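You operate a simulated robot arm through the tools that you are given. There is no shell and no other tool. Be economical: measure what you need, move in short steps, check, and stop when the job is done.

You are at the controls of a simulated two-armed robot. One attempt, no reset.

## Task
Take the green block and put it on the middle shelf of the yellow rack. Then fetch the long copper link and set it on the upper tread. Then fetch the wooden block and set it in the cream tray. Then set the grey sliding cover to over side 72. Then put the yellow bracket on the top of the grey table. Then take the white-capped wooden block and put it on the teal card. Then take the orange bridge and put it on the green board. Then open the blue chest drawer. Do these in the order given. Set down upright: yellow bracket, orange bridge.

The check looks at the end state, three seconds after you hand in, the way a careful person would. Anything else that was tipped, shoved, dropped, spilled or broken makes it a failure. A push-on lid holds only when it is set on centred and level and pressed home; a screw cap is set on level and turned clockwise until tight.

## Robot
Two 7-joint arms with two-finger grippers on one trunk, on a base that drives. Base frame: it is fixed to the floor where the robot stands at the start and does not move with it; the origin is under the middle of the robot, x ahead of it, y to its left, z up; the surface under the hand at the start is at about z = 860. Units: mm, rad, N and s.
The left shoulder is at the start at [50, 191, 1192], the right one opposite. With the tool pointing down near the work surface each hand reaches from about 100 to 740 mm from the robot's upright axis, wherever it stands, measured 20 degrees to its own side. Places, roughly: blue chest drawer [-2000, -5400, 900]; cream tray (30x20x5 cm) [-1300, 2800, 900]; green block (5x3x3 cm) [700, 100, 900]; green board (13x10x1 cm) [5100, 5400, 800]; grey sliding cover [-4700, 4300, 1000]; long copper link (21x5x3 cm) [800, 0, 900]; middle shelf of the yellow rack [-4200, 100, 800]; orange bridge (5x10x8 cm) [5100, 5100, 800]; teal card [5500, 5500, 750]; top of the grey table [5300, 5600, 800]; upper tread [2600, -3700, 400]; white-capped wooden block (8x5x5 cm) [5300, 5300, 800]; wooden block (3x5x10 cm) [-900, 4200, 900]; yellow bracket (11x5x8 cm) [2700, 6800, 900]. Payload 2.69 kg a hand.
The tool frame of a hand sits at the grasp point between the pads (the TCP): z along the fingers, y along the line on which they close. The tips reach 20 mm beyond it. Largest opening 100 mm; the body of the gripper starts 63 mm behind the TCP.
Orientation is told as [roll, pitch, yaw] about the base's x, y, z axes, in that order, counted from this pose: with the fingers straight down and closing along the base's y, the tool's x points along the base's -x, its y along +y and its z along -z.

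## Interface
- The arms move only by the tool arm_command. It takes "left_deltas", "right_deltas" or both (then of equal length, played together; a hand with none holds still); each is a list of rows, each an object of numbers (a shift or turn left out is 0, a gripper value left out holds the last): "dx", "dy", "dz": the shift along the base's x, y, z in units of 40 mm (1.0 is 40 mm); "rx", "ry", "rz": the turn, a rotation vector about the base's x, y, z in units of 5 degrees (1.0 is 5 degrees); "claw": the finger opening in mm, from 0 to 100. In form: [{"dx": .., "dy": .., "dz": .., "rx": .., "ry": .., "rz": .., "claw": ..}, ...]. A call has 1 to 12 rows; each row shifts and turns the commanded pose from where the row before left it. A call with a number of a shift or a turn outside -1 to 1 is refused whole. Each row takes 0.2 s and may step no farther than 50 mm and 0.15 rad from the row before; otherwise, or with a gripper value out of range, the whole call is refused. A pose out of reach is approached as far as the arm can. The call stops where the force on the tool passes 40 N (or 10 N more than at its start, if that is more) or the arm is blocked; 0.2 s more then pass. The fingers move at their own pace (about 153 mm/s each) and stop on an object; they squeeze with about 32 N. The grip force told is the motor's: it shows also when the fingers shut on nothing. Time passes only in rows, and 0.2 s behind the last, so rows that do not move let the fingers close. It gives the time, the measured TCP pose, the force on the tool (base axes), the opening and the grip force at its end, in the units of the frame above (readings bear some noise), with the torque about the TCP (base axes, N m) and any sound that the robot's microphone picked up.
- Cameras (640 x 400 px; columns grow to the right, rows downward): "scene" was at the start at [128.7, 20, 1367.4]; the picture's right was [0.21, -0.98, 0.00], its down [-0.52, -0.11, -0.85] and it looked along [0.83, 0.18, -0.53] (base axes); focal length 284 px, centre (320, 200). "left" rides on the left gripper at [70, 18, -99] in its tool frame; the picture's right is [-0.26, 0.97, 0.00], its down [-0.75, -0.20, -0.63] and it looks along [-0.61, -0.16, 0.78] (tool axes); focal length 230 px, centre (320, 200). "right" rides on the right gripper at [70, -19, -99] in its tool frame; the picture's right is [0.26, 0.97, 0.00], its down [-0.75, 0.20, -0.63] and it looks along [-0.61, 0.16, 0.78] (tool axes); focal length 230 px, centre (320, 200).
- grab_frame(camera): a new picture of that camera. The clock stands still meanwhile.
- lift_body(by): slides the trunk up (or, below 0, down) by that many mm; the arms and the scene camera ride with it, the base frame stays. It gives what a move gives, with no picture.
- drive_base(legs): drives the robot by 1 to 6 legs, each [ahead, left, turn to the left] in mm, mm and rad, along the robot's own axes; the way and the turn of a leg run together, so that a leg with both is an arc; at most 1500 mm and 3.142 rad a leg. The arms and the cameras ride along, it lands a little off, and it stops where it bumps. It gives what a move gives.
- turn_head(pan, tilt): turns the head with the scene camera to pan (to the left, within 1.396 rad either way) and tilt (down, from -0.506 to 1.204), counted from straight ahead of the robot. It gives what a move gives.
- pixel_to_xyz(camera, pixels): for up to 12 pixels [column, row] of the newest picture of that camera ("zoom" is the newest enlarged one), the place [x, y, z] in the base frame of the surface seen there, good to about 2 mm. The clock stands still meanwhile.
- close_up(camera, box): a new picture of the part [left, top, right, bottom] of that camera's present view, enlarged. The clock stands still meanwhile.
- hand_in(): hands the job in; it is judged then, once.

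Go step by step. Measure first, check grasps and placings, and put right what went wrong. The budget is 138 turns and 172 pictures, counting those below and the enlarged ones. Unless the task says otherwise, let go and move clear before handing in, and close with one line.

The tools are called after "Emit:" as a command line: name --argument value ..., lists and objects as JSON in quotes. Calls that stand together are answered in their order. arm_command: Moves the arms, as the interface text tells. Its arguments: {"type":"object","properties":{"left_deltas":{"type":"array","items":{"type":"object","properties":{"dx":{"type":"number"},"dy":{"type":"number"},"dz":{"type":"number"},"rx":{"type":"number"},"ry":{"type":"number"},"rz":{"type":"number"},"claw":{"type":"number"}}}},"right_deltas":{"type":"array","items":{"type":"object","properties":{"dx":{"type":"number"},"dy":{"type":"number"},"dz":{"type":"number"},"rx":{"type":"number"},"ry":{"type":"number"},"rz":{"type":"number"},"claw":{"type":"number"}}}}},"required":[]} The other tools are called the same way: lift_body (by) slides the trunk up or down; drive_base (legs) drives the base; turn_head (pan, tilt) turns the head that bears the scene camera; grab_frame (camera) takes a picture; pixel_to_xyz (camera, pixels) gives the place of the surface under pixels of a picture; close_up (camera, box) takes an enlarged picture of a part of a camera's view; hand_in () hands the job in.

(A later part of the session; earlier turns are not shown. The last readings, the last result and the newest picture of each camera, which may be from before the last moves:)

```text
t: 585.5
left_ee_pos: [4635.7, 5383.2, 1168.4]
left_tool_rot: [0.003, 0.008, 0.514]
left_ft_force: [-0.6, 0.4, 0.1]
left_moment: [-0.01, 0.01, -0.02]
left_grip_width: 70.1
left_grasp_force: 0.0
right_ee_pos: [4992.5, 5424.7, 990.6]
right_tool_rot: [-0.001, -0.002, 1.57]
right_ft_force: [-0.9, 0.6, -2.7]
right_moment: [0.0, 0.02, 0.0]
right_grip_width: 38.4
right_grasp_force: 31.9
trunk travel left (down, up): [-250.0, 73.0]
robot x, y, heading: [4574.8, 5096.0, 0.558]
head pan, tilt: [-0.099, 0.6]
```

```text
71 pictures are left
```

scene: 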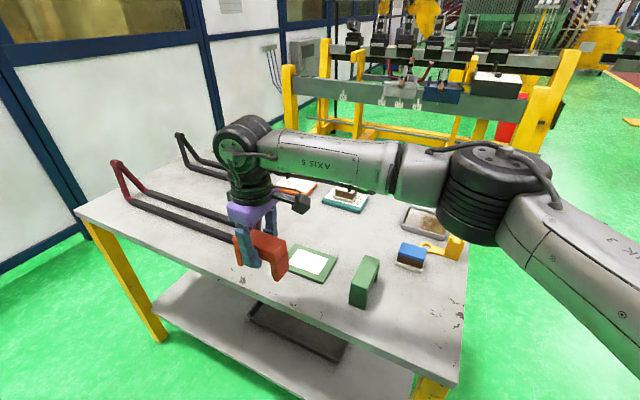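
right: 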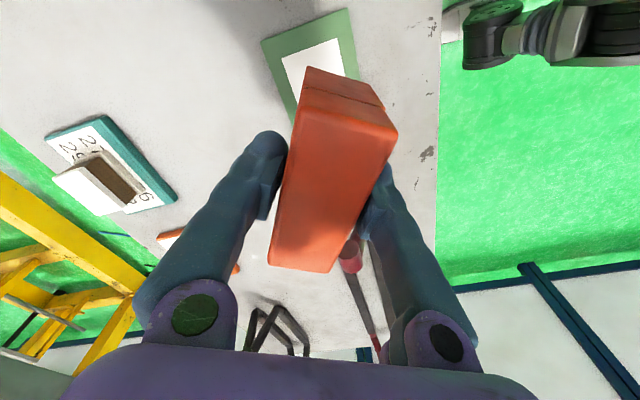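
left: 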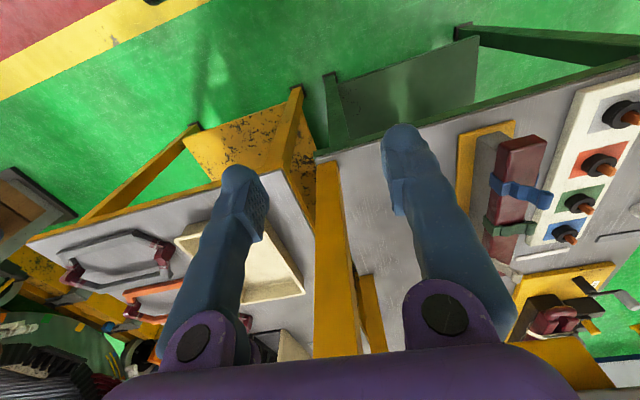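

Yaw is now 1.57. I move the arm +157 mm in x over the board and lower to about 10 mm above.

Emit:
arm_command --right_deltas '[{"dx": 0.98, "dy": -0.07}, {"dx": 0.98, "dy": -0.07}, {"dx": 0.98, "dy": -0.07}, {"dx": 0.98, "dy": -0.07}, {"dz": -0.95}, {"dz": -0.95}, {"dz": -0.8}]'

Emit:
grab_frame --camera "right"

Emit:
close_up --camera "scene" --box '[200, 190, 440, 340]'

```text
t: 587.1
left_ee_pos: [4636.6, 5382.9, 1168.6]
left_tool_rot: [0.002, 0.006, 0.513]
left_ft_force: [-0.8, 0.8, 0.9]
left_moment: [-0.01, -0.02, -0.03]
left_grip_width: 69.8
left_grasp_force: 0.0
right_ee_pos: [4993.8, 5424.3, 895.0]
right_tool_rot: [-0.002, -0.001, 1.568]
right_ft_force: [0.2, -0.4, -2.6]
right_moment: [-0.03, 0.03, 0.02]
right_grip_width: 38.5
right_grasp_force: 32.1
right hand out of reach, approached as far as the arm can: row 1, 2, 3, 4, 7
trunk travel left (down, up): [-250.0, 73.0]
robot x, y, heading: [4578.3, 5094.9, 0.559]
head pan, tilt: [-0.099, 0.6]
```

```text
70 pictures are left
```

right: 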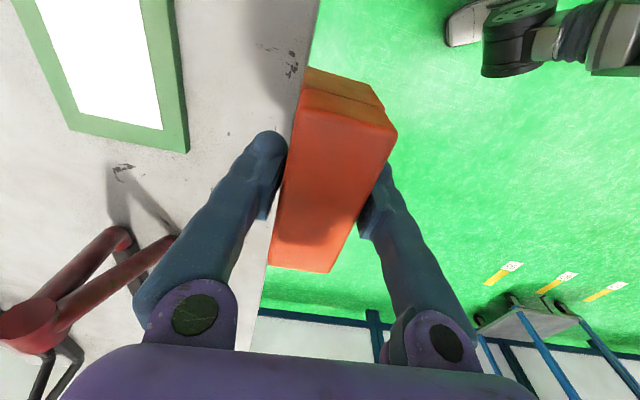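

```text
2.67 times, centred on (320, 265) of scene
```

zoom: 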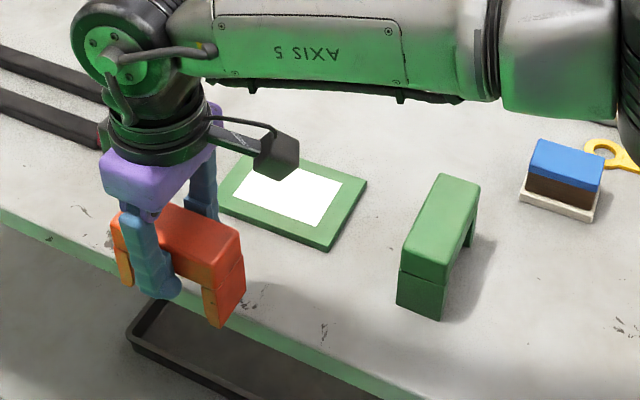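

The wrist limit blocks outward motion at this yaw. Better: stand beside the table's west edge facing +y, so the needed yaw is natural. I raise the bridge, turn the base to heading 1.571, reposition, and unwind the wrist.

Emit:
arm_command --right_deltas '[{"dz": 0.9}, {"dz": 0.9}, {"dz": 0.9}]'

Emit:
drive_base --legs '[[0, 0, 1.013], [-150, -90, 0]]'

Emit:
arm_command --right_deltas '[{"rz": -1, "dx": 0.6}, {"rz": -1, "dx": 0.6}, {"rz": -1, "dx": 0.6}, {"rz": -1, "dx": 0.6}, {"rz": -1, "dx": 0.6}, {"rz": -1, "dx": 0.6}, {"rz": -1, "dx": 0.6}, {"rz": -1, "dx": 0.6}, {"rz": -1}, {"rz": -1}, {"rz": -1}, {"rz": -0.6}]'

Emit:
turn_head --pan -0.5 --tilt 0.6

Emit:
grab_frame --camera "scene"

```text
t: 587.9
left_ee_pos: [4636.6, 5383.0, 1166.8]
left_tool_rot: [0.003, 0.004, 0.514]
left_ft_force: [0.2, 0.3, 0.6]
left_moment: [0.0, -0.03, 0.02]
left_grip_width: 70.2
left_grasp_force: 0.0
right_ee_pos: [4994.3, 5423.8, 1003.6]
right_tool_rot: [-0.002, -0.002, 1.572]
right_ft_force: [-0.4, 0.6, -1.6]
right_moment: [-0.05, 0.04, 0.02]
right_grip_width: 38.6
right_grasp_force: 31.6
trunk travel left (down, up): [-250.0, 73.0]
robot x, y, heading: [4577.8, 5091.3, 0.551]
head pan, tilt: [-0.099, 0.6]
```

```text
t: 592.0
left_ee_pos: [4455.2, 5143.9, 1168.3]
left_tool_rot: [0.004, 0.006, 1.52]
left_ft_force: [-0.2, 0.0, -0.5]
left_moment: [0.02, -0.02, 0.0]
left_grip_width: 69.9
left_grasp_force: 0.2
right_ee_pos: [4610.7, 5468.5, 1003.5]
right_tool_rot: [-0.001, -0.003, 2.578]
right_ft_force: [0.2, 0.0, -1.3]
right_moment: [0.0, 0.03, 0.01]
right_grip_width: 38.3
right_grasp_force: 31.5
trunk travel left (down, up): [-250.0, 73.0]
robot x, y, heading: [4666.1, 4944.6, 1.56]
head pan, tilt: [-0.099, 0.6]
```

```text
t: 594.6
left_ee_pos: [4454.2, 5144.0, 1168.1]
left_tool_rot: [0.003, 0.007, 1.521]
left_ft_force: [-0.4, 0.4, -1.0]
left_moment: [0.02, -0.04, 0.01]
left_grip_width: 70.0
left_grasp_force: 0.1
right_ee_pos: [4802.0, 5470.1, 1002.9]
right_tool_rot: [-0.001, -0.001, 1.564]
right_ft_force: [-0.8, 0.7, -1.3]
right_moment: [0.0, 0.0, -0.03]
right_grip_width: 38.5
right_grasp_force: 31.9
trunk travel left (down, up): [-250.0, 73.0]
robot x, y, heading: [4670.7, 4946.7, 1.563]
head pan, tilt: [-0.099, 0.6]
```

```text
t: 595.5
left_ee_pos: [4454.8, 5144.8, 1167.4]
left_tool_rot: [0.004, 0.008, 1.52]
left_ft_force: [1.0, 0.6, -0.4]
left_moment: [0.0, 0.0, -0.01]
left_grip_width: 69.9
left_grasp_force: 0.0
right_ee_pos: [4802.5, 5469.6, 1002.6]
right_tool_rot: [-0.001, -0.003, 1.566]
right_ft_force: [0.0, -0.7, -1.5]
right_moment: [-0.05, 0.02, 0.01]
right_grip_width: 38.3
right_grasp_force: 32.0
trunk travel left (down, up): [-250.0, 73.0]
robot x, y, heading: [4667.2, 4941.9, 1.561]
head pan, tilt: [-0.499, 0.6]
```

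```text
68 pictures are left
```

scene: 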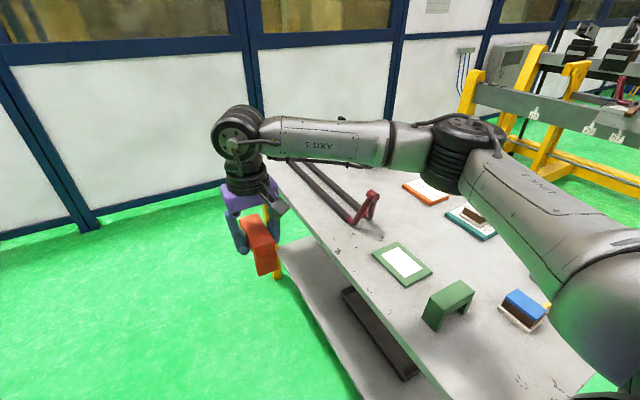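

Yaw is right now (1.566). I move the bridge across to (5150,5414) at this height.

Emit:
arm_command --right_deltas '[{"dx": 0.97, "dy": -0.155}, {"dx": 0.97, "dy": -0.155}, {"dx": 0.97, "dy": -0.155}, {"dx": 0.97, "dy": -0.155}, {"dx": 0.97, "dy": -0.155}, {"dx": 0.97, "dy": -0.155}, {"dx": 0.97, "dy": -0.155}, {"dx": 0.97, "dy": -0.155}, {"dx": 0.94, "dy": -0.155}]'

Emit:
grab_frame --camera "right"

Emit:
grab_frame --camera "scene"

```text
t: 597.5
left_ee_pos: [4455.0, 5145.3, 1167.5]
left_tool_rot: [0.002, 0.006, 1.521]
left_ft_force: [0.0, -0.3, -0.4]
left_moment: [0.0, 0.0, 0.0]
left_grip_width: 69.8
left_grasp_force: 0.1
right_ee_pos: [5149.4, 5413.6, 1003.2]
right_tool_rot: [-0.001, -0.003, 1.57]
right_ft_force: [-0.1, -0.3, -2.0]
right_moment: [0.01, 0.02, 0.04]
right_grip_width: 38.4
right_grasp_force: 31.8
trunk travel left (down, up): [-250.0, 73.0]
robot x, y, heading: [4665.1, 4945.3, 1.563]
head pan, tilt: [-0.499, 0.6]
```

```text
67 pictures are left
```

right: 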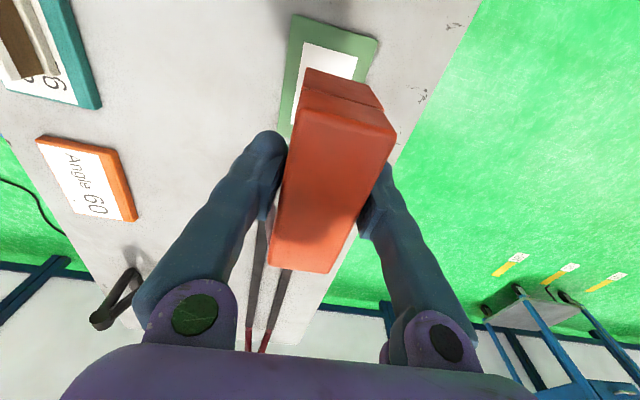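

```text
66 pictures are left
```

scene: 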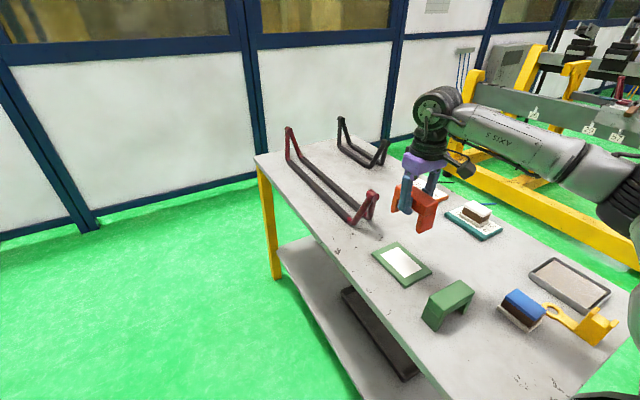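

I check the red handle's end near the landing spot, and the board corners.

Emit:
pixel_to_xyz --camera "scene" --pixels '[[352, 222], [371, 192], [375, 215], [373, 252], [402, 241], [432, 268], [405, 286]]'

Emit:
arm_command --right_deltas '[{"dz": -0.9}, {"dz": -0.9}, {"dz": -0.9}]'

Emit:
grab_frame --camera "right"

Emit:
close_up --camera "scene" --box '[300, 160, 500, 310]'

```text
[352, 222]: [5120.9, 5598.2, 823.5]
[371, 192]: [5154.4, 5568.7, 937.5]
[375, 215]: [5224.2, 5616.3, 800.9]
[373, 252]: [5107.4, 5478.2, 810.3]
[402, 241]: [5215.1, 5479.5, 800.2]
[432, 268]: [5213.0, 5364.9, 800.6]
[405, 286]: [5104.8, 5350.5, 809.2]
```

```text
t: 598.2
left_ee_pos: [4455.3, 5145.9, 1167.0]
left_tool_rot: [0.002, 0.008, 1.52]
left_ft_force: [-0.6, -0.3, -0.4]
left_moment: [0.0, 0.03, 0.02]
left_grip_width: 69.7
left_grasp_force: 0.1
right_ee_pos: [5151.2, 5415.1, 895.1]
right_tool_rot: [-0.003, -0.001, 1.565]
right_ft_force: [-0.2, -0.8, -1.8]
right_moment: [0.02, -0.01, 0.02]
right_grip_width: 38.3
right_grasp_force: 31.9
trunk travel left (down, up): [-250.0, 73.0]
robot x, y, heading: [4665.5, 4939.7, 1.561]
head pan, tilt: [-0.499, 0.6]
```

```text
65 pictures are left
```

right: 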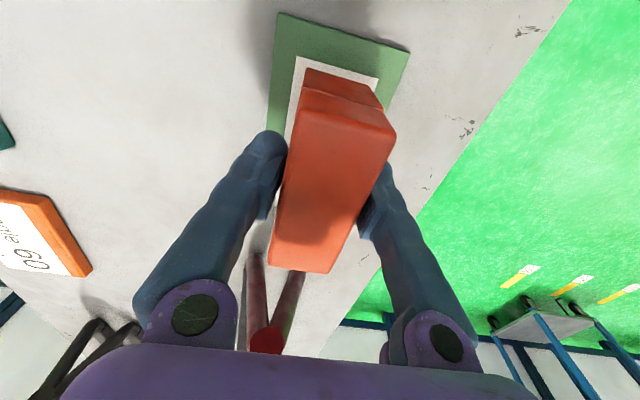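

```text
2.67 times, centred on (400, 235) of scene
```

zoom: 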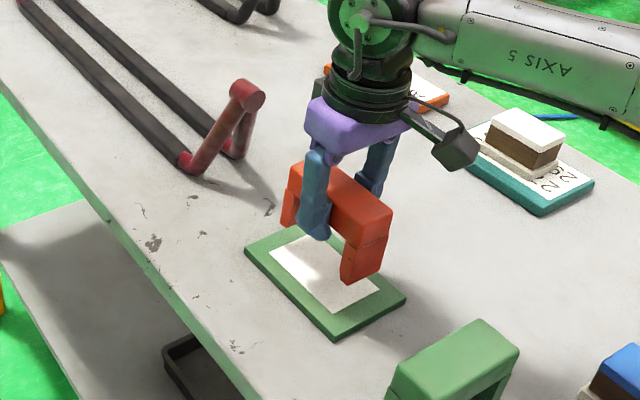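

Bridge is right over the board. I lower the last ~29 mm with small final steps.

Emit:
arm_command --right_deltas '[{"dz": -0.4}, {"dz": -0.2}, {"dz": -0.08}, {"dz": -0.05}, {}]'

```text
t: 599.5
left_ee_pos: [4454.5, 5144.7, 1168.3]
left_tool_rot: [0.003, 0.008, 1.521]
left_ft_force: [-0.2, -0.2, 0.6]
left_moment: [-0.01, 0.01, -0.02]
left_grip_width: 70.0
left_grasp_force: 0.1
right_ee_pos: [5150.5, 5412.9, 866.5]
right_tool_rot: [-0.001, -0.002, 1.565]
right_ft_force: [-0.3, 0.1, 0.3]
right_moment: [0.14, 0.06, 0.01]
right_grip_width: 38.4
right_grasp_force: 32.0
trunk travel left (down, up): [-250.0, 73.0]
robot x, y, heading: [4666.5, 4942.0, 1.567]
head pan, tilt: [-0.499, 0.6]
```

Contact is just starting. One more millimetre or two, then release and rise.

Emit:
arm_command --right_deltas '[{"dz": -0.04}, {}, {"claw": 50}, {"claw": 62}, {"dz": 0.5}, {"dz": 1}, {"dz": 1}, {"dz": 1}, {"dz": 1}]'

Emit:
close_up --camera "scene" --box '[300, 160, 500, 310]'

Emit:
grab_frame --camera "right"

```text
t: 601.5
left_ee_pos: [4454.1, 5145.5, 1167.5]
left_tool_rot: [0.003, 0.007, 1.52]
left_ft_force: [-0.7, -0.1, -0.2]
left_moment: [0.02, 0.02, 0.02]
left_grip_width: 69.8
left_grasp_force: 0.0
right_ee_pos: [5150.0, 5415.8, 1045.7]
right_tool_rot: [-0.002, -0.003, 1.565]
right_ft_force: [0.2, -0.6, -1.1]
right_moment: [-0.02, -0.01, -0.02]
right_grip_width: 61.8
right_grasp_force: 0.0
trunk travel left (down, up): [-250.0, 73.0]
robot x, y, heading: [4669.2, 4945.5, 1.565]
head pan, tilt: [-0.499, 0.6]
```

```text
2.67 times, centred on (400, 235) of scene
```

zoom: 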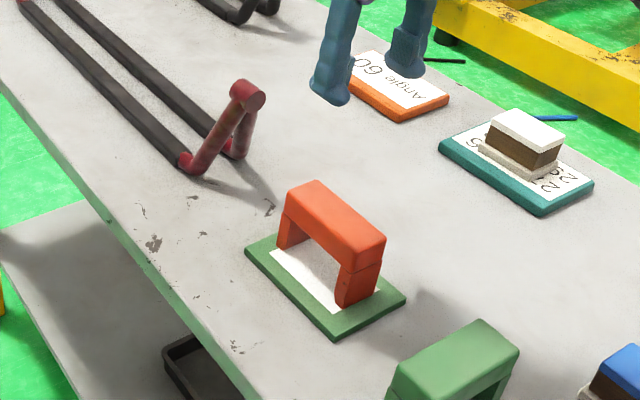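

```text
62 pictures are left
```

right: 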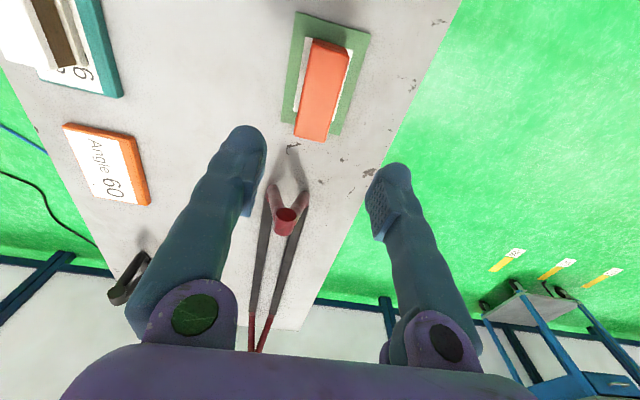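

The orange bridge stands upright on the green board. Next is the blue chest drawer far away: I tuck the arm and drive back to the walkway and west.

Emit:
arm_command --right_deltas '[{"dx": -0.9, "dy": -0.3, "dz": 0.2}, {"dx": -0.9, "dy": -0.3, "dz": 0.2}, {"dx": -0.9, "dy": -0.3, "dz": 0.2}, {"dx": -0.9, "dy": -0.3, "dz": 0.2}, {"dx": -0.9, "dy": -0.3, "dz": 0.2}, {"dx": -0.9, "dy": -0.3, "dz": 0.1}, {"dx": -0.9, "dy": -0.3}, {"dx": -0.9, "dy": -0.3}, {"dx": -0.6, "dy": -0.3}]'

Emit:
drive_base --legs '[[-1490, 0, 0], [-1490, 0, 0], [-460, 0, 0], [0, 0, 1.575], [1490, 0, 0]]'

Emit:
turn_head --pan 0.0 --tilt 0.3

Emit:
grab_frame --camera "scene"

```text
t: 603.5
left_ee_pos: [4454.1, 5144.9, 1167.6]
left_tool_rot: [0.001, 0.006, 1.52]
left_ft_force: [-0.2, -0.5, 0.8]
left_moment: [-0.02, 0.01, 0.03]
left_grip_width: 69.8
left_grasp_force: 0.0
right_ee_pos: [4838.4, 5308.2, 1088.3]
right_tool_rot: [-0.002, -0.001, 1.564]
right_ft_force: [-0.2, -0.4, -0.4]
right_moment: [0.02, 0.0, -0.01]
right_grip_width: 62.1
right_grasp_force: 0.2
trunk travel left (down, up): [-250.0, 73.0]
robot x, y, heading: [4668.3, 4943.2, 1.563]
head pan, tilt: [-0.499, 0.6]
```

```text
t: 631.1
left_ee_pos: [2997.6, 1244.3, 1168.3]
left_tool_rot: [0.004, 0.007, 3.118]
left_ft_force: [0.1, 0.5, 0.0]
left_moment: [-0.02, -0.06, 0.02]
left_grip_width: 69.9
left_grasp_force: 0.0
right_ee_pos: [2823.3, 1626.8, 1088.4]
right_tool_rot: [-0.002, -0.001, -3.119]
right_ft_force: [0.3, -0.8, 0.1]
right_moment: [0.01, 0.03, -0.04]
right_grip_width: 62.0
right_grasp_force: 0.1
trunk travel left (down, up): [-250.0, 73.0]
robot x, y, heading: [3192.8, 1466.1, -3.122]
head pan, tilt: [-0.499, 0.6]
```

```text
t: 632.0
left_ee_pos: [2996.8, 1243.9, 1167.1]
left_tool_rot: [0.002, 0.007, 3.118]
left_ft_force: [0.5, 0.1, 0.0]
left_moment: [0.02, 0.0, 0.01]
left_grip_width: 70.0
left_grasp_force: 0.2
right_ee_pos: [2824.5, 1626.2, 1088.5]
right_tool_rot: [-0.002, -0.001, -3.118]
right_ft_force: [-0.1, 0.6, -0.4]
right_moment: [0.05, -0.02, 0.01]
right_grip_width: 62.0
right_grasp_force: 0.0
trunk travel left (down, up): [-250.0, 73.0]
robot x, y, heading: [3194.7, 1464.6, -3.119]
head pan, tilt: [0.0, 0.3]
```

```text
61 pictures are left
```

scene: 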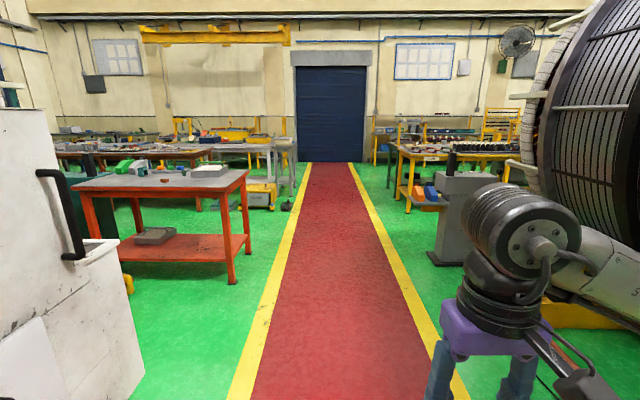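

The walkway is clear. I continue west to x≈-220, turn south and go one leg.

Emit:
drive_base --legs '[[0, 0, -0.022], [1490, 0, 0], [1490, 0, 0], [430, 0, 0], [0, 0, 1.571], [1450, 0, 0]]'

Emit:
grab_frame --camera "scene"

```text
t: 659.5
left_ee_pos: [-11.6, -194.4, 1167.5]
left_tool_rot: [0.003, 0.008, -1.622]
left_ft_force: [0.6, 0.6, -0.5]
left_moment: [0.02, 0.0, -0.01]
left_grip_width: 70.3
left_grasp_force: 0.1
right_ee_pos: [-397.3, -357.5, 1087.7]
right_tool_rot: [-0.002, -0.002, -1.576]
right_ft_force: [-0.4, -0.6, 0.0]
right_moment: [0.01, 0.0, -0.01]
right_grip_width: 61.6
right_grasp_force: 0.0
trunk travel left (down, up): [-250.0, 73.0]
robot x, y, heading: [-222.8, 7.0, -1.577]
head pan, tilt: [0.0, 0.3]
```

```text
60 pictures are left
```

scene: 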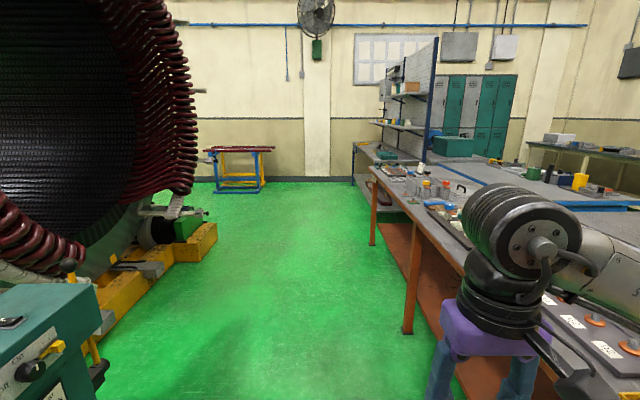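

The chest's bearing falls near column 413. I zoom there.

Emit:
close_up --camera "scene" --box '[340, 60, 640, 250]'

Emit:
pixel_to_xyz --camera "scene" --pixels '[[408, 330], [372, 242], [352, 185], [385, 150], [450, 145], [410, 200], [430, 170], [560, 190], [435, 60], [540, 150]]'

```text
2.11 times, centred on (490, 155) of scene
```

zoom: 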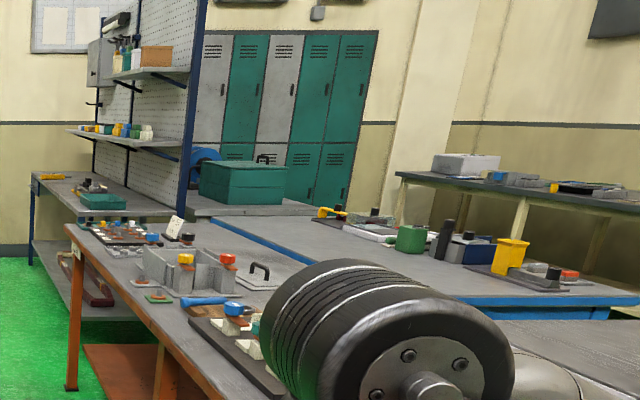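

```text
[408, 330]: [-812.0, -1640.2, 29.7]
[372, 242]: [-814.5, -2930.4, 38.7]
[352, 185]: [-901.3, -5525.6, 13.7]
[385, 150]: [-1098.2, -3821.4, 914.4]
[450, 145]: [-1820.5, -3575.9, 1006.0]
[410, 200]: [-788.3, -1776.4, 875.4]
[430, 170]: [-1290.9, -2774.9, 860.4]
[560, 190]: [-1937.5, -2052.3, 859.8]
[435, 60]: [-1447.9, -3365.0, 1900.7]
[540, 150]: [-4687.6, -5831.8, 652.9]
```

The chest must be behind the pegboard bench, so it's reached from the west aisle (x≈-3250). I reverse, go west on the walkway, then south.

Emit:
drive_base --legs '[[-1450, 0, 0], [0, 0, -1.565], [1490, 0, 0], [1490, 0, 0], [0, 0, 1.571], [1480, 0, 0]]'

Emit:
turn_head --pan 0.2 --tilt 0.3

Emit:
grab_frame --camera "scene"

```text
t: 695.0
left_ee_pos: [-2808.3, -288.3, 1167.9]
left_tool_rot: [0.003, 0.007, -1.52]
left_ft_force: [-0.6, -0.3, 0.1]
left_moment: [0.0, 0.03, -0.02]
left_grip_width: 70.1
left_grasp_force: 0.0
right_ee_pos: [-3175.0, -488.9, 1087.4]
right_tool_rot: [-0.001, -0.002, -1.475]
right_ft_force: [0.1, 0.7, -0.6]
right_moment: [-0.01, 0.0, 0.04]
right_grip_width: 61.9
right_grasp_force: 0.0
trunk travel left (down, up): [-250.0, 73.0]
robot x, y, heading: [-3040.0, -107.7, -1.476]
head pan, tilt: [0.0, 0.3]
```

```text
t: 695.7
left_ee_pos: [-2808.7, -287.3, 1168.5]
left_tool_rot: [0.006, 0.007, -1.52]
left_ft_force: [0.6, 0.3, 0.7]
left_moment: [-0.04, 0.01, 0.0]
left_grip_width: 69.9
left_grasp_force: 0.1
right_ee_pos: [-3175.3, -488.3, 1088.8]
right_tool_rot: [-0.002, -0.002, -1.475]
right_ft_force: [0.4, -0.2, 0.2]
right_moment: [-0.02, -0.04, 0.01]
right_grip_width: 62.1
right_grasp_force: 0.1
trunk travel left (down, up): [-250.0, 73.0]
robot x, y, heading: [-3038.2, -108.2, -1.474]
head pan, tilt: [0.201, 0.3]
```

```text
58 pictures are left
```

scene: 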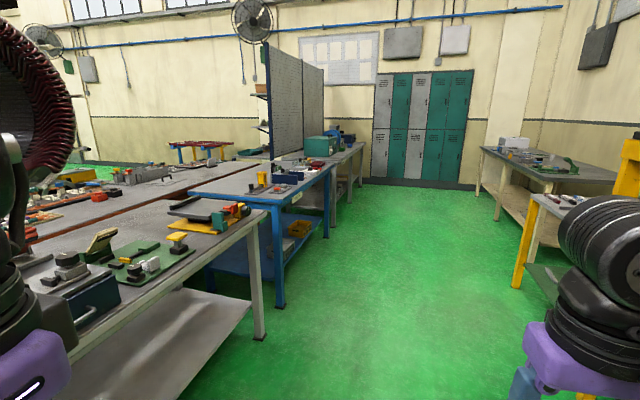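

The blue chest shows at about (342,138) behind the teal box. I zoom and measure the aisle.

Emit:
close_up --camera "scene" --box '[260, 110, 400, 200]'

Emit:
pixel_to_xyz --camera "scene" --pixels '[[262, 335], [326, 235], [361, 185], [342, 138], [345, 155], [320, 150], [435, 185], [510, 290], [480, 200], [365, 145]]'

```text
4.44 times, centred on (330, 155) of scene
```

zoom: 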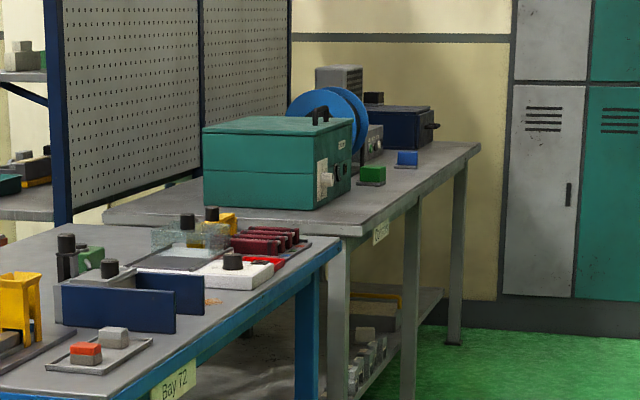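

```text
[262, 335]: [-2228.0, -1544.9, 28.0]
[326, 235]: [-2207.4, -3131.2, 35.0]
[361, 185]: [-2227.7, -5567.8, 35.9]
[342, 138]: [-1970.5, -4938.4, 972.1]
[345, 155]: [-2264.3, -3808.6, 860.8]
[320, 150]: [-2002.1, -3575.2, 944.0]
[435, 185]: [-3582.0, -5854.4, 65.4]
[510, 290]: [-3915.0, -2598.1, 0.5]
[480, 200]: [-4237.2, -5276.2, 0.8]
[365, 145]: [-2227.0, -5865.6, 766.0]
```

The chest is the dark-blue box with a pull facing the aisle, bench edge x≈-2220. I drive down the aisle to y≈-4900 and turn to face east, keeping clear of the lockers.

Emit:
drive_base --legs '[[0, 0, -0.097], [1490, 0, 0], [1490, 0, 0], [1490, 0, 0], [300, 0, 0], [0, 0, 1.571]]'

Emit:
turn_head --pan -0.4 --tilt 0.4

Emit:
grab_frame --camera "scene"

```text
t: 722.9
left_ee_pos: [-2798.2, -4650.4, 1167.6]
left_tool_rot: [0.005, 0.007, -0.054]
left_ft_force: [-0.2, 0.1, -0.7]
left_moment: [-0.01, 0.01, 0.03]
left_grip_width: 70.1
left_grasp_force: 0.2
right_ee_pos: [-2638.3, -5036.8, 1089.0]
right_tool_rot: [-0.004, -0.001, -0.009]
right_ft_force: [0.5, 0.3, -0.1]
right_moment: [0.0, 0.01, 0.0]
right_grip_width: 62.3
right_grasp_force: 0.1
trunk travel left (down, up): [-250.0, 73.0]
robot x, y, heading: [-2996.8, -4863.7, -0.013]
head pan, tilt: [0.201, 0.3]
```

```text
t: 723.9
left_ee_pos: [-2799.4, -4649.3, 1167.3]
left_tool_rot: [0.003, 0.006, -0.054]
left_ft_force: [-0.5, 0.9, -0.7]
left_moment: [-0.02, -0.02, 0.0]
left_grip_width: 70.2
left_grasp_force: 0.0
right_ee_pos: [-2637.4, -5037.9, 1088.6]
right_tool_rot: [-0.002, 0.0, -0.007]
right_ft_force: [0.2, 0.0, 0.0]
right_moment: [0.0, 0.03, -0.01]
right_grip_width: 62.2
right_grasp_force: 0.0
trunk travel left (down, up): [-250.0, 73.0]
robot x, y, heading: [-2999.8, -4859.6, -0.008]
head pan, tilt: [-0.4, 0.4]
```

```text
56 pictures are left
```

scene: 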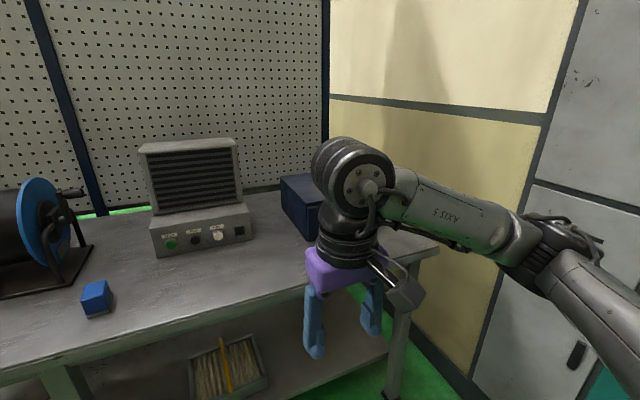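

The hand hides the chest front. I measure the wall clearance and chest edge, before strafing right modestly.

Emit:
pixel_to_xyz --camera "scene" --pixels '[[450, 160], [470, 330], [500, 330], [290, 190], [318, 215], [565, 250], [95, 300], [300, 240], [560, 90], [420, 235]]'

Emit:
drive_base --legs '[[0, -220, 0.008]]'

Emit:
arm_command --right_deltas '[{"dx": -1, "dy": 0.3}, {"dx": -1, "dy": 0.3}, {"dx": -0.8, "dy": 0.3}]'

Emit:
grab_frame --camera "scene"

```text
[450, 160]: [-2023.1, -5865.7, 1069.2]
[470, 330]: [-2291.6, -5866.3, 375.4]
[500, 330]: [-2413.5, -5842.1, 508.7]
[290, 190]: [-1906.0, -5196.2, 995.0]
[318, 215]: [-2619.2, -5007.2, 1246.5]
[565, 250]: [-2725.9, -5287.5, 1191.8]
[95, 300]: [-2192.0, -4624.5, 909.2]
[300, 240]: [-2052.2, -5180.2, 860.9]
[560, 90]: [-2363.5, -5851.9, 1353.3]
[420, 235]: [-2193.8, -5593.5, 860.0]
```

```text
t: 726.5
left_ee_pos: [-2802.9, -4870.2, 1168.0]
left_tool_rot: [0.004, 0.007, -0.04]
left_ft_force: [0.2, 1.4, -0.4]
left_moment: [-0.01, 0.0, 0.01]
left_grip_width: 69.7
left_grasp_force: 0.1
right_ee_pos: [-2637.0, -5253.4, 1088.5]
right_tool_rot: [-0.002, -0.003, 0.006]
right_ft_force: [0.3, 0.3, -0.3]
right_moment: [0.0, -0.02, 0.01]
right_grip_width: 61.9
right_grasp_force: 0.1
trunk travel left (down, up): [-250.0, 73.0]
robot x, y, heading: [-3003.0, -5085.8, 0.004]
head pan, tilt: [-0.4, 0.4]
```

```text
t: 727.3
left_ee_pos: [-2803.3, -4869.8, 1167.4]
left_tool_rot: [0.001, 0.005, -0.04]
left_ft_force: [-0.1, -0.4, -0.4]
left_moment: [-0.03, -0.01, 0.01]
left_grip_width: 70.0
left_grasp_force: 0.1
right_ee_pos: [-2747.0, -5217.8, 1087.4]
right_tool_rot: [-0.002, -0.002, 0.004]
right_ft_force: [0.7, 0.0, -0.1]
right_moment: [0.0, -0.01, 0.02]
right_grip_width: 62.0
right_grasp_force: 0.1
trunk travel left (down, up): [-250.0, 73.0]
robot x, y, heading: [-3000.7, -5084.5, 0.002]
head pan, tilt: [-0.4, 0.4]
```

```text
55 pictures are left
```

scene: 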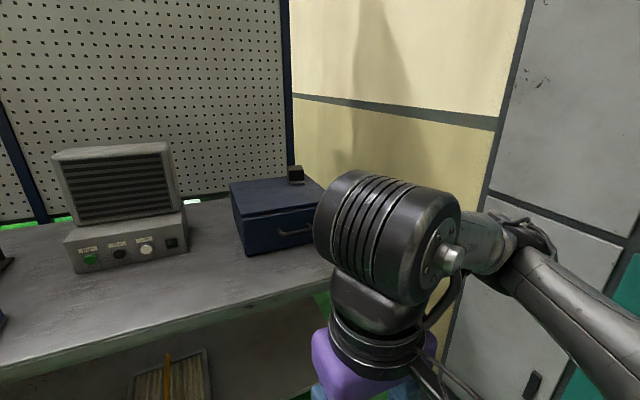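

The chest's front with a horizontal pull is at (290,232). I enlarge and measure.

Emit:
close_up --camera "scene" --box '[210, 160, 340, 265]'

Emit:
pixel_to_xyz --camera "scene" --pixels '[[232, 185], [246, 220], [247, 252], [282, 233], [293, 233], [303, 231], [312, 215], [312, 240], [270, 235], [295, 250], [318, 180]]'

```text
3.81 times, centred on (275, 212) of scene
```

zoom: 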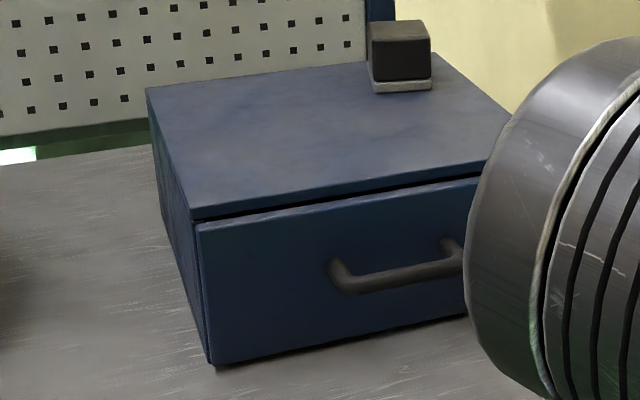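

```text
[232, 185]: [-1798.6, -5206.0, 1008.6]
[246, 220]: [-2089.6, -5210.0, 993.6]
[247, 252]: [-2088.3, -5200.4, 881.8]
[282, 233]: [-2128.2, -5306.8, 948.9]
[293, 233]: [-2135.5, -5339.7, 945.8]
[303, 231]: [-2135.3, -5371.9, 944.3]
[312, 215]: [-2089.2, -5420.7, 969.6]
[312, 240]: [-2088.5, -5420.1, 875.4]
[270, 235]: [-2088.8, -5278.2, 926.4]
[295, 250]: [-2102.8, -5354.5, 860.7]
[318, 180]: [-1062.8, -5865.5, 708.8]
```

The pull bar is at x≈-2133, y -5303…-5390, z≈945, 46 mm proud of the front. I'll stand facing south and use the left hand so the fingers close across the bar; first I check heights of the console near my elbow path.

Emit:
pixel_to_xyz --camera "scene" --pixels '[[60, 155], [170, 145], [75, 240], [185, 245], [110, 150], [325, 270], [100, 320]]'

Emit:
drive_base --legs '[[0, 0, -1.573], [-130, 300, 0]]'

Emit:
turn_head --pan 0.8 --tilt 0.5

Emit:
grab_frame --camera "scene"

```text
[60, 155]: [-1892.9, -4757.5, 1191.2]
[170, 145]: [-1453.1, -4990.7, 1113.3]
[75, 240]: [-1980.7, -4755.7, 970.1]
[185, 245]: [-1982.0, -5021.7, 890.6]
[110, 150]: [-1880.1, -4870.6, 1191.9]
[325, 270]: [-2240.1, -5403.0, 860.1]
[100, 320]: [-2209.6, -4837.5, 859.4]
```

```text
t: 734.4
left_ee_pos: [-2484.3, -5155.4, 1167.5]
left_tool_rot: [0.003, 0.009, -1.618]
left_ft_force: [-0.2, -0.3, -0.3]
left_moment: [-0.03, 0.04, -0.01]
left_grip_width: 69.9
left_grasp_force: 0.1
right_ee_pos: [-2834.0, -5210.7, 1088.2]
right_tool_rot: [-0.001, -0.003, -1.57]
right_ft_force: [1.2, 0.4, -0.5]
right_moment: [-0.01, 0.01, -0.01]
right_grip_width: 62.2
right_grasp_force: 0.1
trunk travel left (down, up): [-250.0, 73.0]
robot x, y, heading: [-2699.2, -4956.5, -1.574]
head pan, tilt: [-0.4, 0.4]
```

```text
t: 735.8
left_ee_pos: [-2485.3, -5155.5, 1166.9]
left_tool_rot: [0.003, 0.007, -1.616]
left_ft_force: [-0.1, 0.5, -0.1]
left_moment: [-0.01, 0.0, -0.01]
left_grip_width: 70.0
left_grasp_force: 0.0
right_ee_pos: [-2834.3, -5210.1, 1087.3]
right_tool_rot: [-0.002, -0.003, -1.568]
right_ft_force: [0.0, -0.7, 0.1]
right_moment: [-0.01, 0.0, -0.01]
right_grip_width: 62.2
right_grasp_force: 0.0
trunk travel left (down, up): [-250.0, 73.0]
robot x, y, heading: [-2704.4, -4959.3, -1.571]
head pan, tilt: [0.799, 0.499]
```

```text
53 pictures are left
```

scene: 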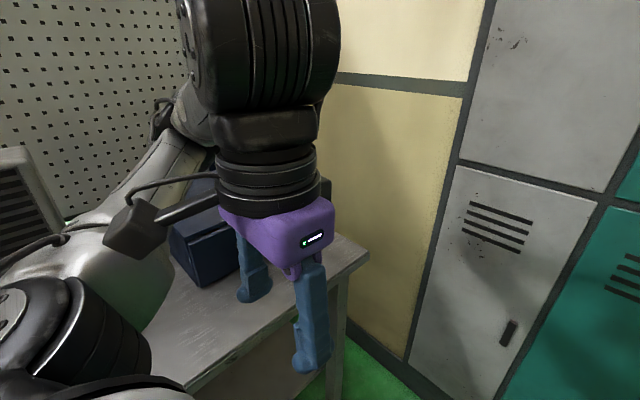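

The left hand can go over the bar. I move it to above (-2129,-5345) at z≈1090 and look down.

Emit:
arm_command --left_deltas '[{"dx": 0.89, "dy": -0.475, "dz": -0.2, "rz": 0.25}, {"dx": 0.89, "dy": -0.475, "dz": -0.2, "rz": 0.25}, {"dx": 0.89, "dy": -0.475, "dz": -0.2}, {"dx": 0.89, "dy": -0.475, "dz": -0.2}, {"dx": 0.89, "dy": -0.475, "dz": -0.2}, {"dx": 0.89, "dy": -0.475, "dz": -0.2}, {"dx": 0.89, "dy": -0.475, "dz": -0.2}, {"dx": 0.89, "dy": -0.475, "dz": -0.2}, {"dx": 0.89, "dy": -0.475, "dz": -0.2}, {"dx": 0.89, "dy": -0.475, "dz": -0.2}]'

Emit:
grab_frame --camera "left"

Emit:
grab_frame --camera "scene"

```text
t: 738.0
left_ee_pos: [-2128.9, -5347.3, 1085.4]
left_tool_rot: [0.002, 0.008, -1.573]
left_ft_force: [0.5, -0.1, -0.7]
left_moment: [0.02, -0.01, 0.04]
left_grip_width: 70.0
left_grasp_force: 0.1
right_ee_pos: [-2835.1, -5210.8, 1088.5]
right_tool_rot: [-0.003, -0.002, -1.568]
right_ft_force: [0.5, 0.1, 0.8]
right_moment: [0.0, -0.01, 0.02]
right_grip_width: 61.9
right_grasp_force: 0.0
trunk travel left (down, up): [-250.0, 73.0]
robot x, y, heading: [-2700.7, -4955.5, -1.57]
head pan, tilt: [0.799, 0.499]
```

```text
52 pictures are left
```

left: 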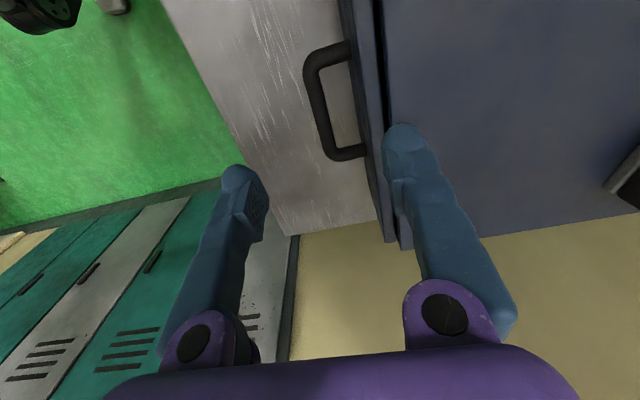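

```text
51 pictures are left
```

scene: 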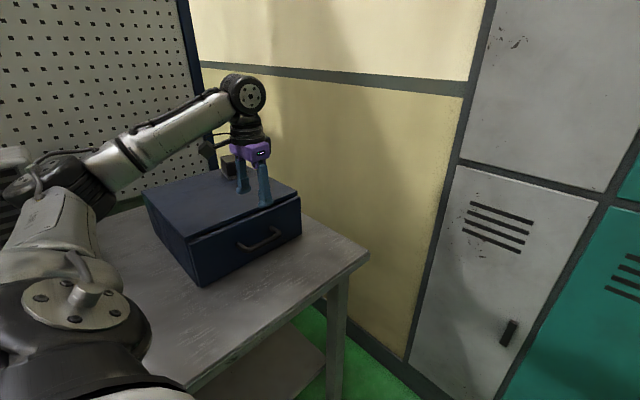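

The bar is visible at (322,100) with the drawer front right beside it. I measure bar, front and lid edge.

Emit:
pixel_to_xyz --camera "left" --pixels '[[315, 90], [320, 110], [326, 135], [318, 62], [345, 50], [350, 152], [360, 100], [385, 100], [375, 60], [400, 60]]'

Emit:
close_up --camera "scene" --box '[140, 150, 320, 290]'

```text
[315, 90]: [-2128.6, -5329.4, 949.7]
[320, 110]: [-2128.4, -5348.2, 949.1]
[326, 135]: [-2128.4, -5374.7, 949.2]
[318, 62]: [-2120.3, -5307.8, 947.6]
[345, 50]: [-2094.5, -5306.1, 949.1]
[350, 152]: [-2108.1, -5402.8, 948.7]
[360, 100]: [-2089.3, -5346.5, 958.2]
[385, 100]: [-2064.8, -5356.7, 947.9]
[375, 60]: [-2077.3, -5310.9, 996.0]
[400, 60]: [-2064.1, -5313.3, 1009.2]
```

```text
2.86 times, centred on (230, 220) of scene
```

zoom: 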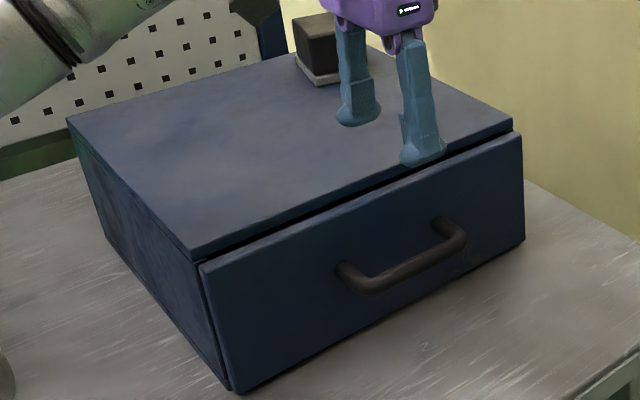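

Bar centre is x -2128.5, top z 949; front face -2089, its top 998. I lower to z≈947 with 42 mm opening (margin ~8 mm to the front) and close on the bar.

Emit:
arm_command --left_deltas '[{"dy": -0.15, "claw": 42}, {"dz": -0.9}, {"dz": -0.9}, {"dz": -0.9}, {"dz": -0.75}, {"claw": 0}, {"claw": 0}]'

Emit:
grab_frame --camera "left"

```text
t: 739.6
left_ee_pos: [-2128.3, -5351.0, 947.6]
left_tool_rot: [0.001, 0.007, -1.572]
left_ft_force: [-2.6, 1.4, -4.6]
left_moment: [-0.13, -0.04, 0.7]
left_grip_width: 14.5
left_grasp_force: 40.1
right_ee_pos: [-2834.5, -5210.8, 1088.7]
right_tool_rot: [-0.001, -0.001, -1.569]
right_ft_force: [-0.1, 0.0, 0.6]
right_moment: [0.01, 0.02, 0.03]
right_grip_width: 62.0
right_grasp_force: 0.1
trunk travel left (down, up): [-250.0, 73.0]
robot x, y, heading: [-2697.6, -4956.5, -1.575]
head pan, tilt: [0.799, 0.499]
```

```text
49 pictures are left
```

left: 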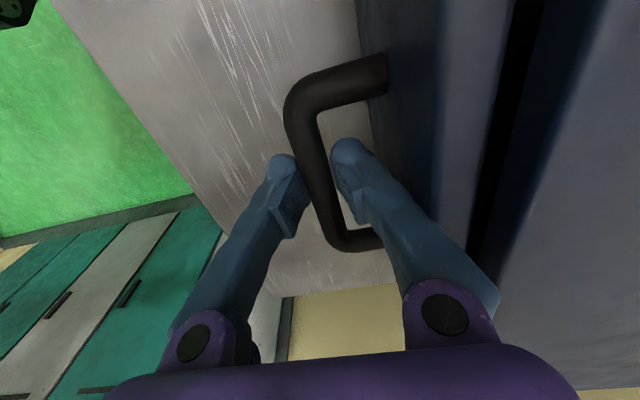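

The bar is gripped (14.5 mm). I pull toward -x gently, 120 mm first.

Emit:
arm_command --left_deltas '[{"dx": -0.3}, {"dx": -0.4}, {"dx": -0.5}, {"dx": -0.5}, {"dx": -0.5}, {"dx": -0.4}, {"dx": -0.4}, {}]'

Emit:
close_up --camera "scene" --box '[120, 130, 380, 330]'

```text
t: 741.4
left_ee_pos: [-2248.3, -5350.3, 948.1]
left_tool_rot: [0.001, 0.01, -1.573]
left_ft_force: [-1.0, 7.1, -8.8]
left_moment: [0.19, 0.02, 0.7]
left_grip_width: 14.6
left_grasp_force: 40.5
right_ee_pos: [-2834.3, -5211.3, 1088.7]
right_tool_rot: [-0.001, -0.001, -1.57]
right_ft_force: [0.0, -0.4, -0.3]
right_moment: [0.01, 0.02, -0.02]
right_grip_width: 62.0
right_grasp_force: 0.0
trunk travel left (down, up): [-250.0, 73.0]
robot x, y, heading: [-2695.4, -4955.0, -1.572]
head pan, tilt: [0.799, 0.499]
```

```text
2.00 times, centred on (250, 230) of scene
```

zoom: 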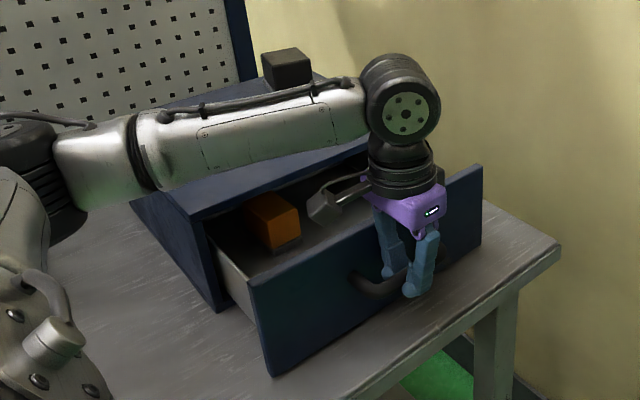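

The drawer slides and the chest stays put. I pull another 50 mm and check the force.

Emit:
arm_command --left_deltas '[{"dx": -0.3}, {"dx": -0.3}, {"dx": -0.3}, {"dx": -0.3}, {}]'

Emit:
close_up --camera "scene" --box '[120, 130, 380, 330]'

```text
t: 742.6
left_ee_pos: [-2297.3, -5351.4, 948.2]
left_tool_rot: [0.002, 0.009, -1.572]
left_ft_force: [0.2, 15.7, -13.2]
left_moment: [0.27, 0.03, 0.67]
left_grip_width: 14.3
left_grasp_force: 40.7
right_ee_pos: [-2834.0, -5207.8, 1088.0]
right_tool_rot: [-0.004, -0.003, -1.567]
right_ft_force: [-0.2, 0.1, 0.2]
right_moment: [0.01, -0.01, 0.03]
right_grip_width: 62.2
right_grasp_force: 0.1
trunk travel left (down, up): [-250.0, 73.0]
robot x, y, heading: [-2699.4, -4955.2, -1.573]
head pan, tilt: [0.799, 0.499]
```

```text
2.00 times, centred on (250, 230) of scene
```

zoom: 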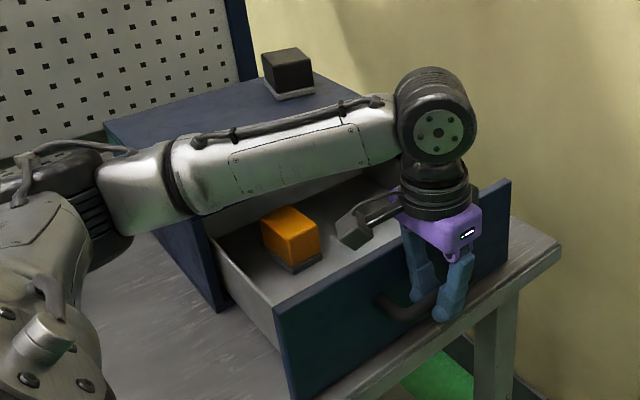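

About 170 mm open with mild side load. I relieve sideways a bit and pull another ~35 mm in small steps.

Emit:
arm_command --left_deltas '[{"dy": 0.04, "dz": -0.04}, {"dx": -0.22, "dy": 0.02}, {"dx": -0.22}, {"dx": -0.22}, {"dx": -0.22}, {}]'

Emit:
close_up --camera "scene" --box '[120, 130, 380, 330]'

```text
t: 744.0
left_ee_pos: [-2333.8, -5350.8, 948.8]
left_tool_rot: [0.002, 0.003, -1.571]
left_ft_force: [1.2, -5.6, 3.0]
left_moment: [-0.22, -0.01, 0.68]
left_grip_width: 14.5
left_grasp_force: 40.5
right_ee_pos: [-2834.7, -5209.7, 1087.9]
right_tool_rot: [-0.001, -0.001, -1.572]
right_ft_force: [-0.7, 0.6, 0.2]
right_moment: [-0.02, 0.02, 0.01]
right_grip_width: 61.7
right_grasp_force: 0.0
trunk travel left (down, up): [-250.0, 73.0]
robot x, y, heading: [-2698.5, -4955.5, -1.574]
head pan, tilt: [0.799, 0.499]
```

```text
2.00 times, centred on (250, 230) of scene
```

zoom: 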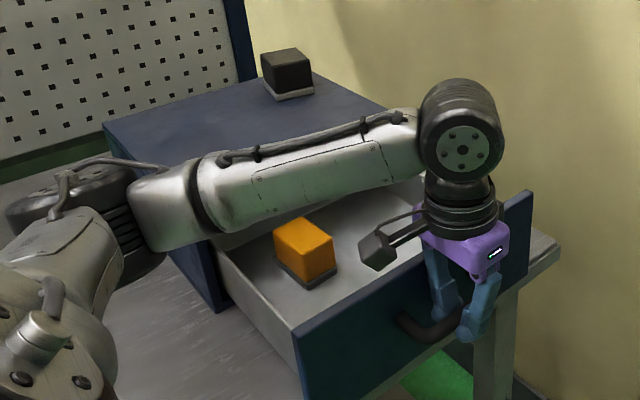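

205 mm open, still no stop. I probe a further ~20 mm slowly to see whether there's a stop.

Emit:
arm_command --left_deltas '[{"dx": -0.15}, {"dx": -0.15}, {"dx": -0.15}, {}]'

Emit:
close_up --camera "scene" --box '[120, 130, 380, 330]'

```text
t: 745.0
left_ee_pos: [-2351.5, -5350.5, 948.7]
left_tool_rot: [0.005, 0.003, -1.569]
left_ft_force: [0.4, -18.0, 17.0]
left_moment: [-0.24, 0.01, 0.71]
left_grip_width: 14.0
left_grasp_force: 40.5
right_ee_pos: [-2835.5, -5211.8, 1087.1]
right_tool_rot: [0.0, 0.0, -1.569]
right_ft_force: [0.2, -0.6, -0.1]
right_moment: [0.01, 0.02, -0.05]
right_grip_width: 62.0
right_grasp_force: 0.0
trunk travel left (down, up): [-250.0, 73.0]
robot x, y, heading: [-2698.1, -4954.8, -1.576]
head pan, tilt: [0.799, 0.499]
```

```text
2.00 times, centred on (250, 230) of scene
```

zoom: 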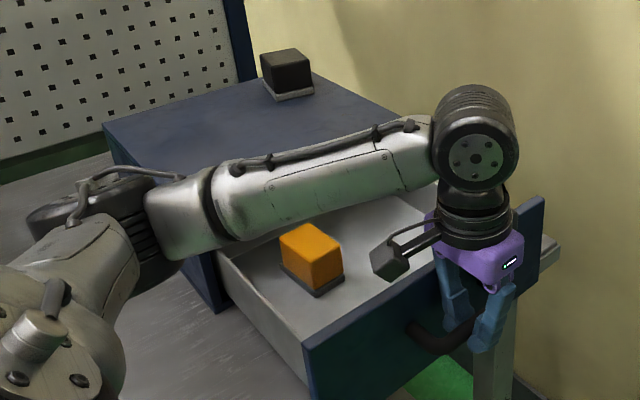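

The drawer is open about 222 mm, most of its depth. I ease the side load, open the fingers and rise straight up.

Emit:
arm_command --left_deltas '[{"dy": -0.04, "dz": 0.04}, {}, {"claw": 40}, {"claw": 42}, {"dz": 0.4}, {"dz": 0.9}, {"dz": 0.9}, {"dz": 0.9}, {"dz": 0.9}, {"dx": -0.8, "dy": 0.4}, {"dx": -0.8, "dy": 0.4}, {"dx": -0.6, "dy": 0.6}]'

Emit:
grab_frame --camera "scene"

```text
t: 747.6
left_ee_pos: [-2439.8, -5296.5, 1107.9]
left_tool_rot: [0.003, 0.008, -1.57]
left_ft_force: [-0.1, 0.4, 0.0]
left_moment: [0.04, -0.03, -0.01]
left_grip_width: 41.9
left_grasp_force: 0.0
right_ee_pos: [-2834.5, -5209.5, 1087.9]
right_tool_rot: [-0.002, -0.001, -1.568]
right_ft_force: [0.1, -0.2, 0.5]
right_moment: [-0.02, -0.03, 0.02]
right_grip_width: 62.1
right_grasp_force: 0.1
trunk travel left (down, up): [-250.0, 73.0]
robot x, y, heading: [-2700.9, -4956.0, -1.568]
head pan, tilt: [0.799, 0.499]
```

```text
44 pictures are left
```

scene: 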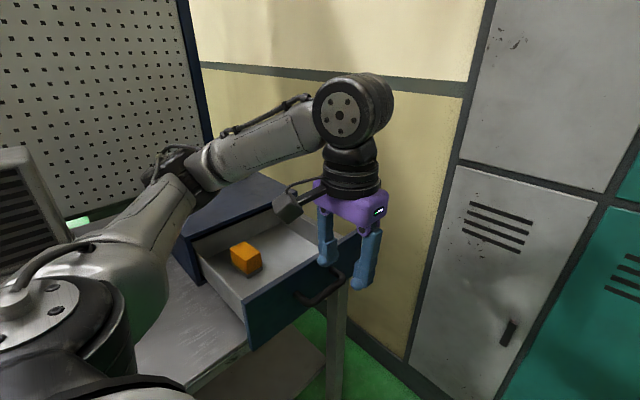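

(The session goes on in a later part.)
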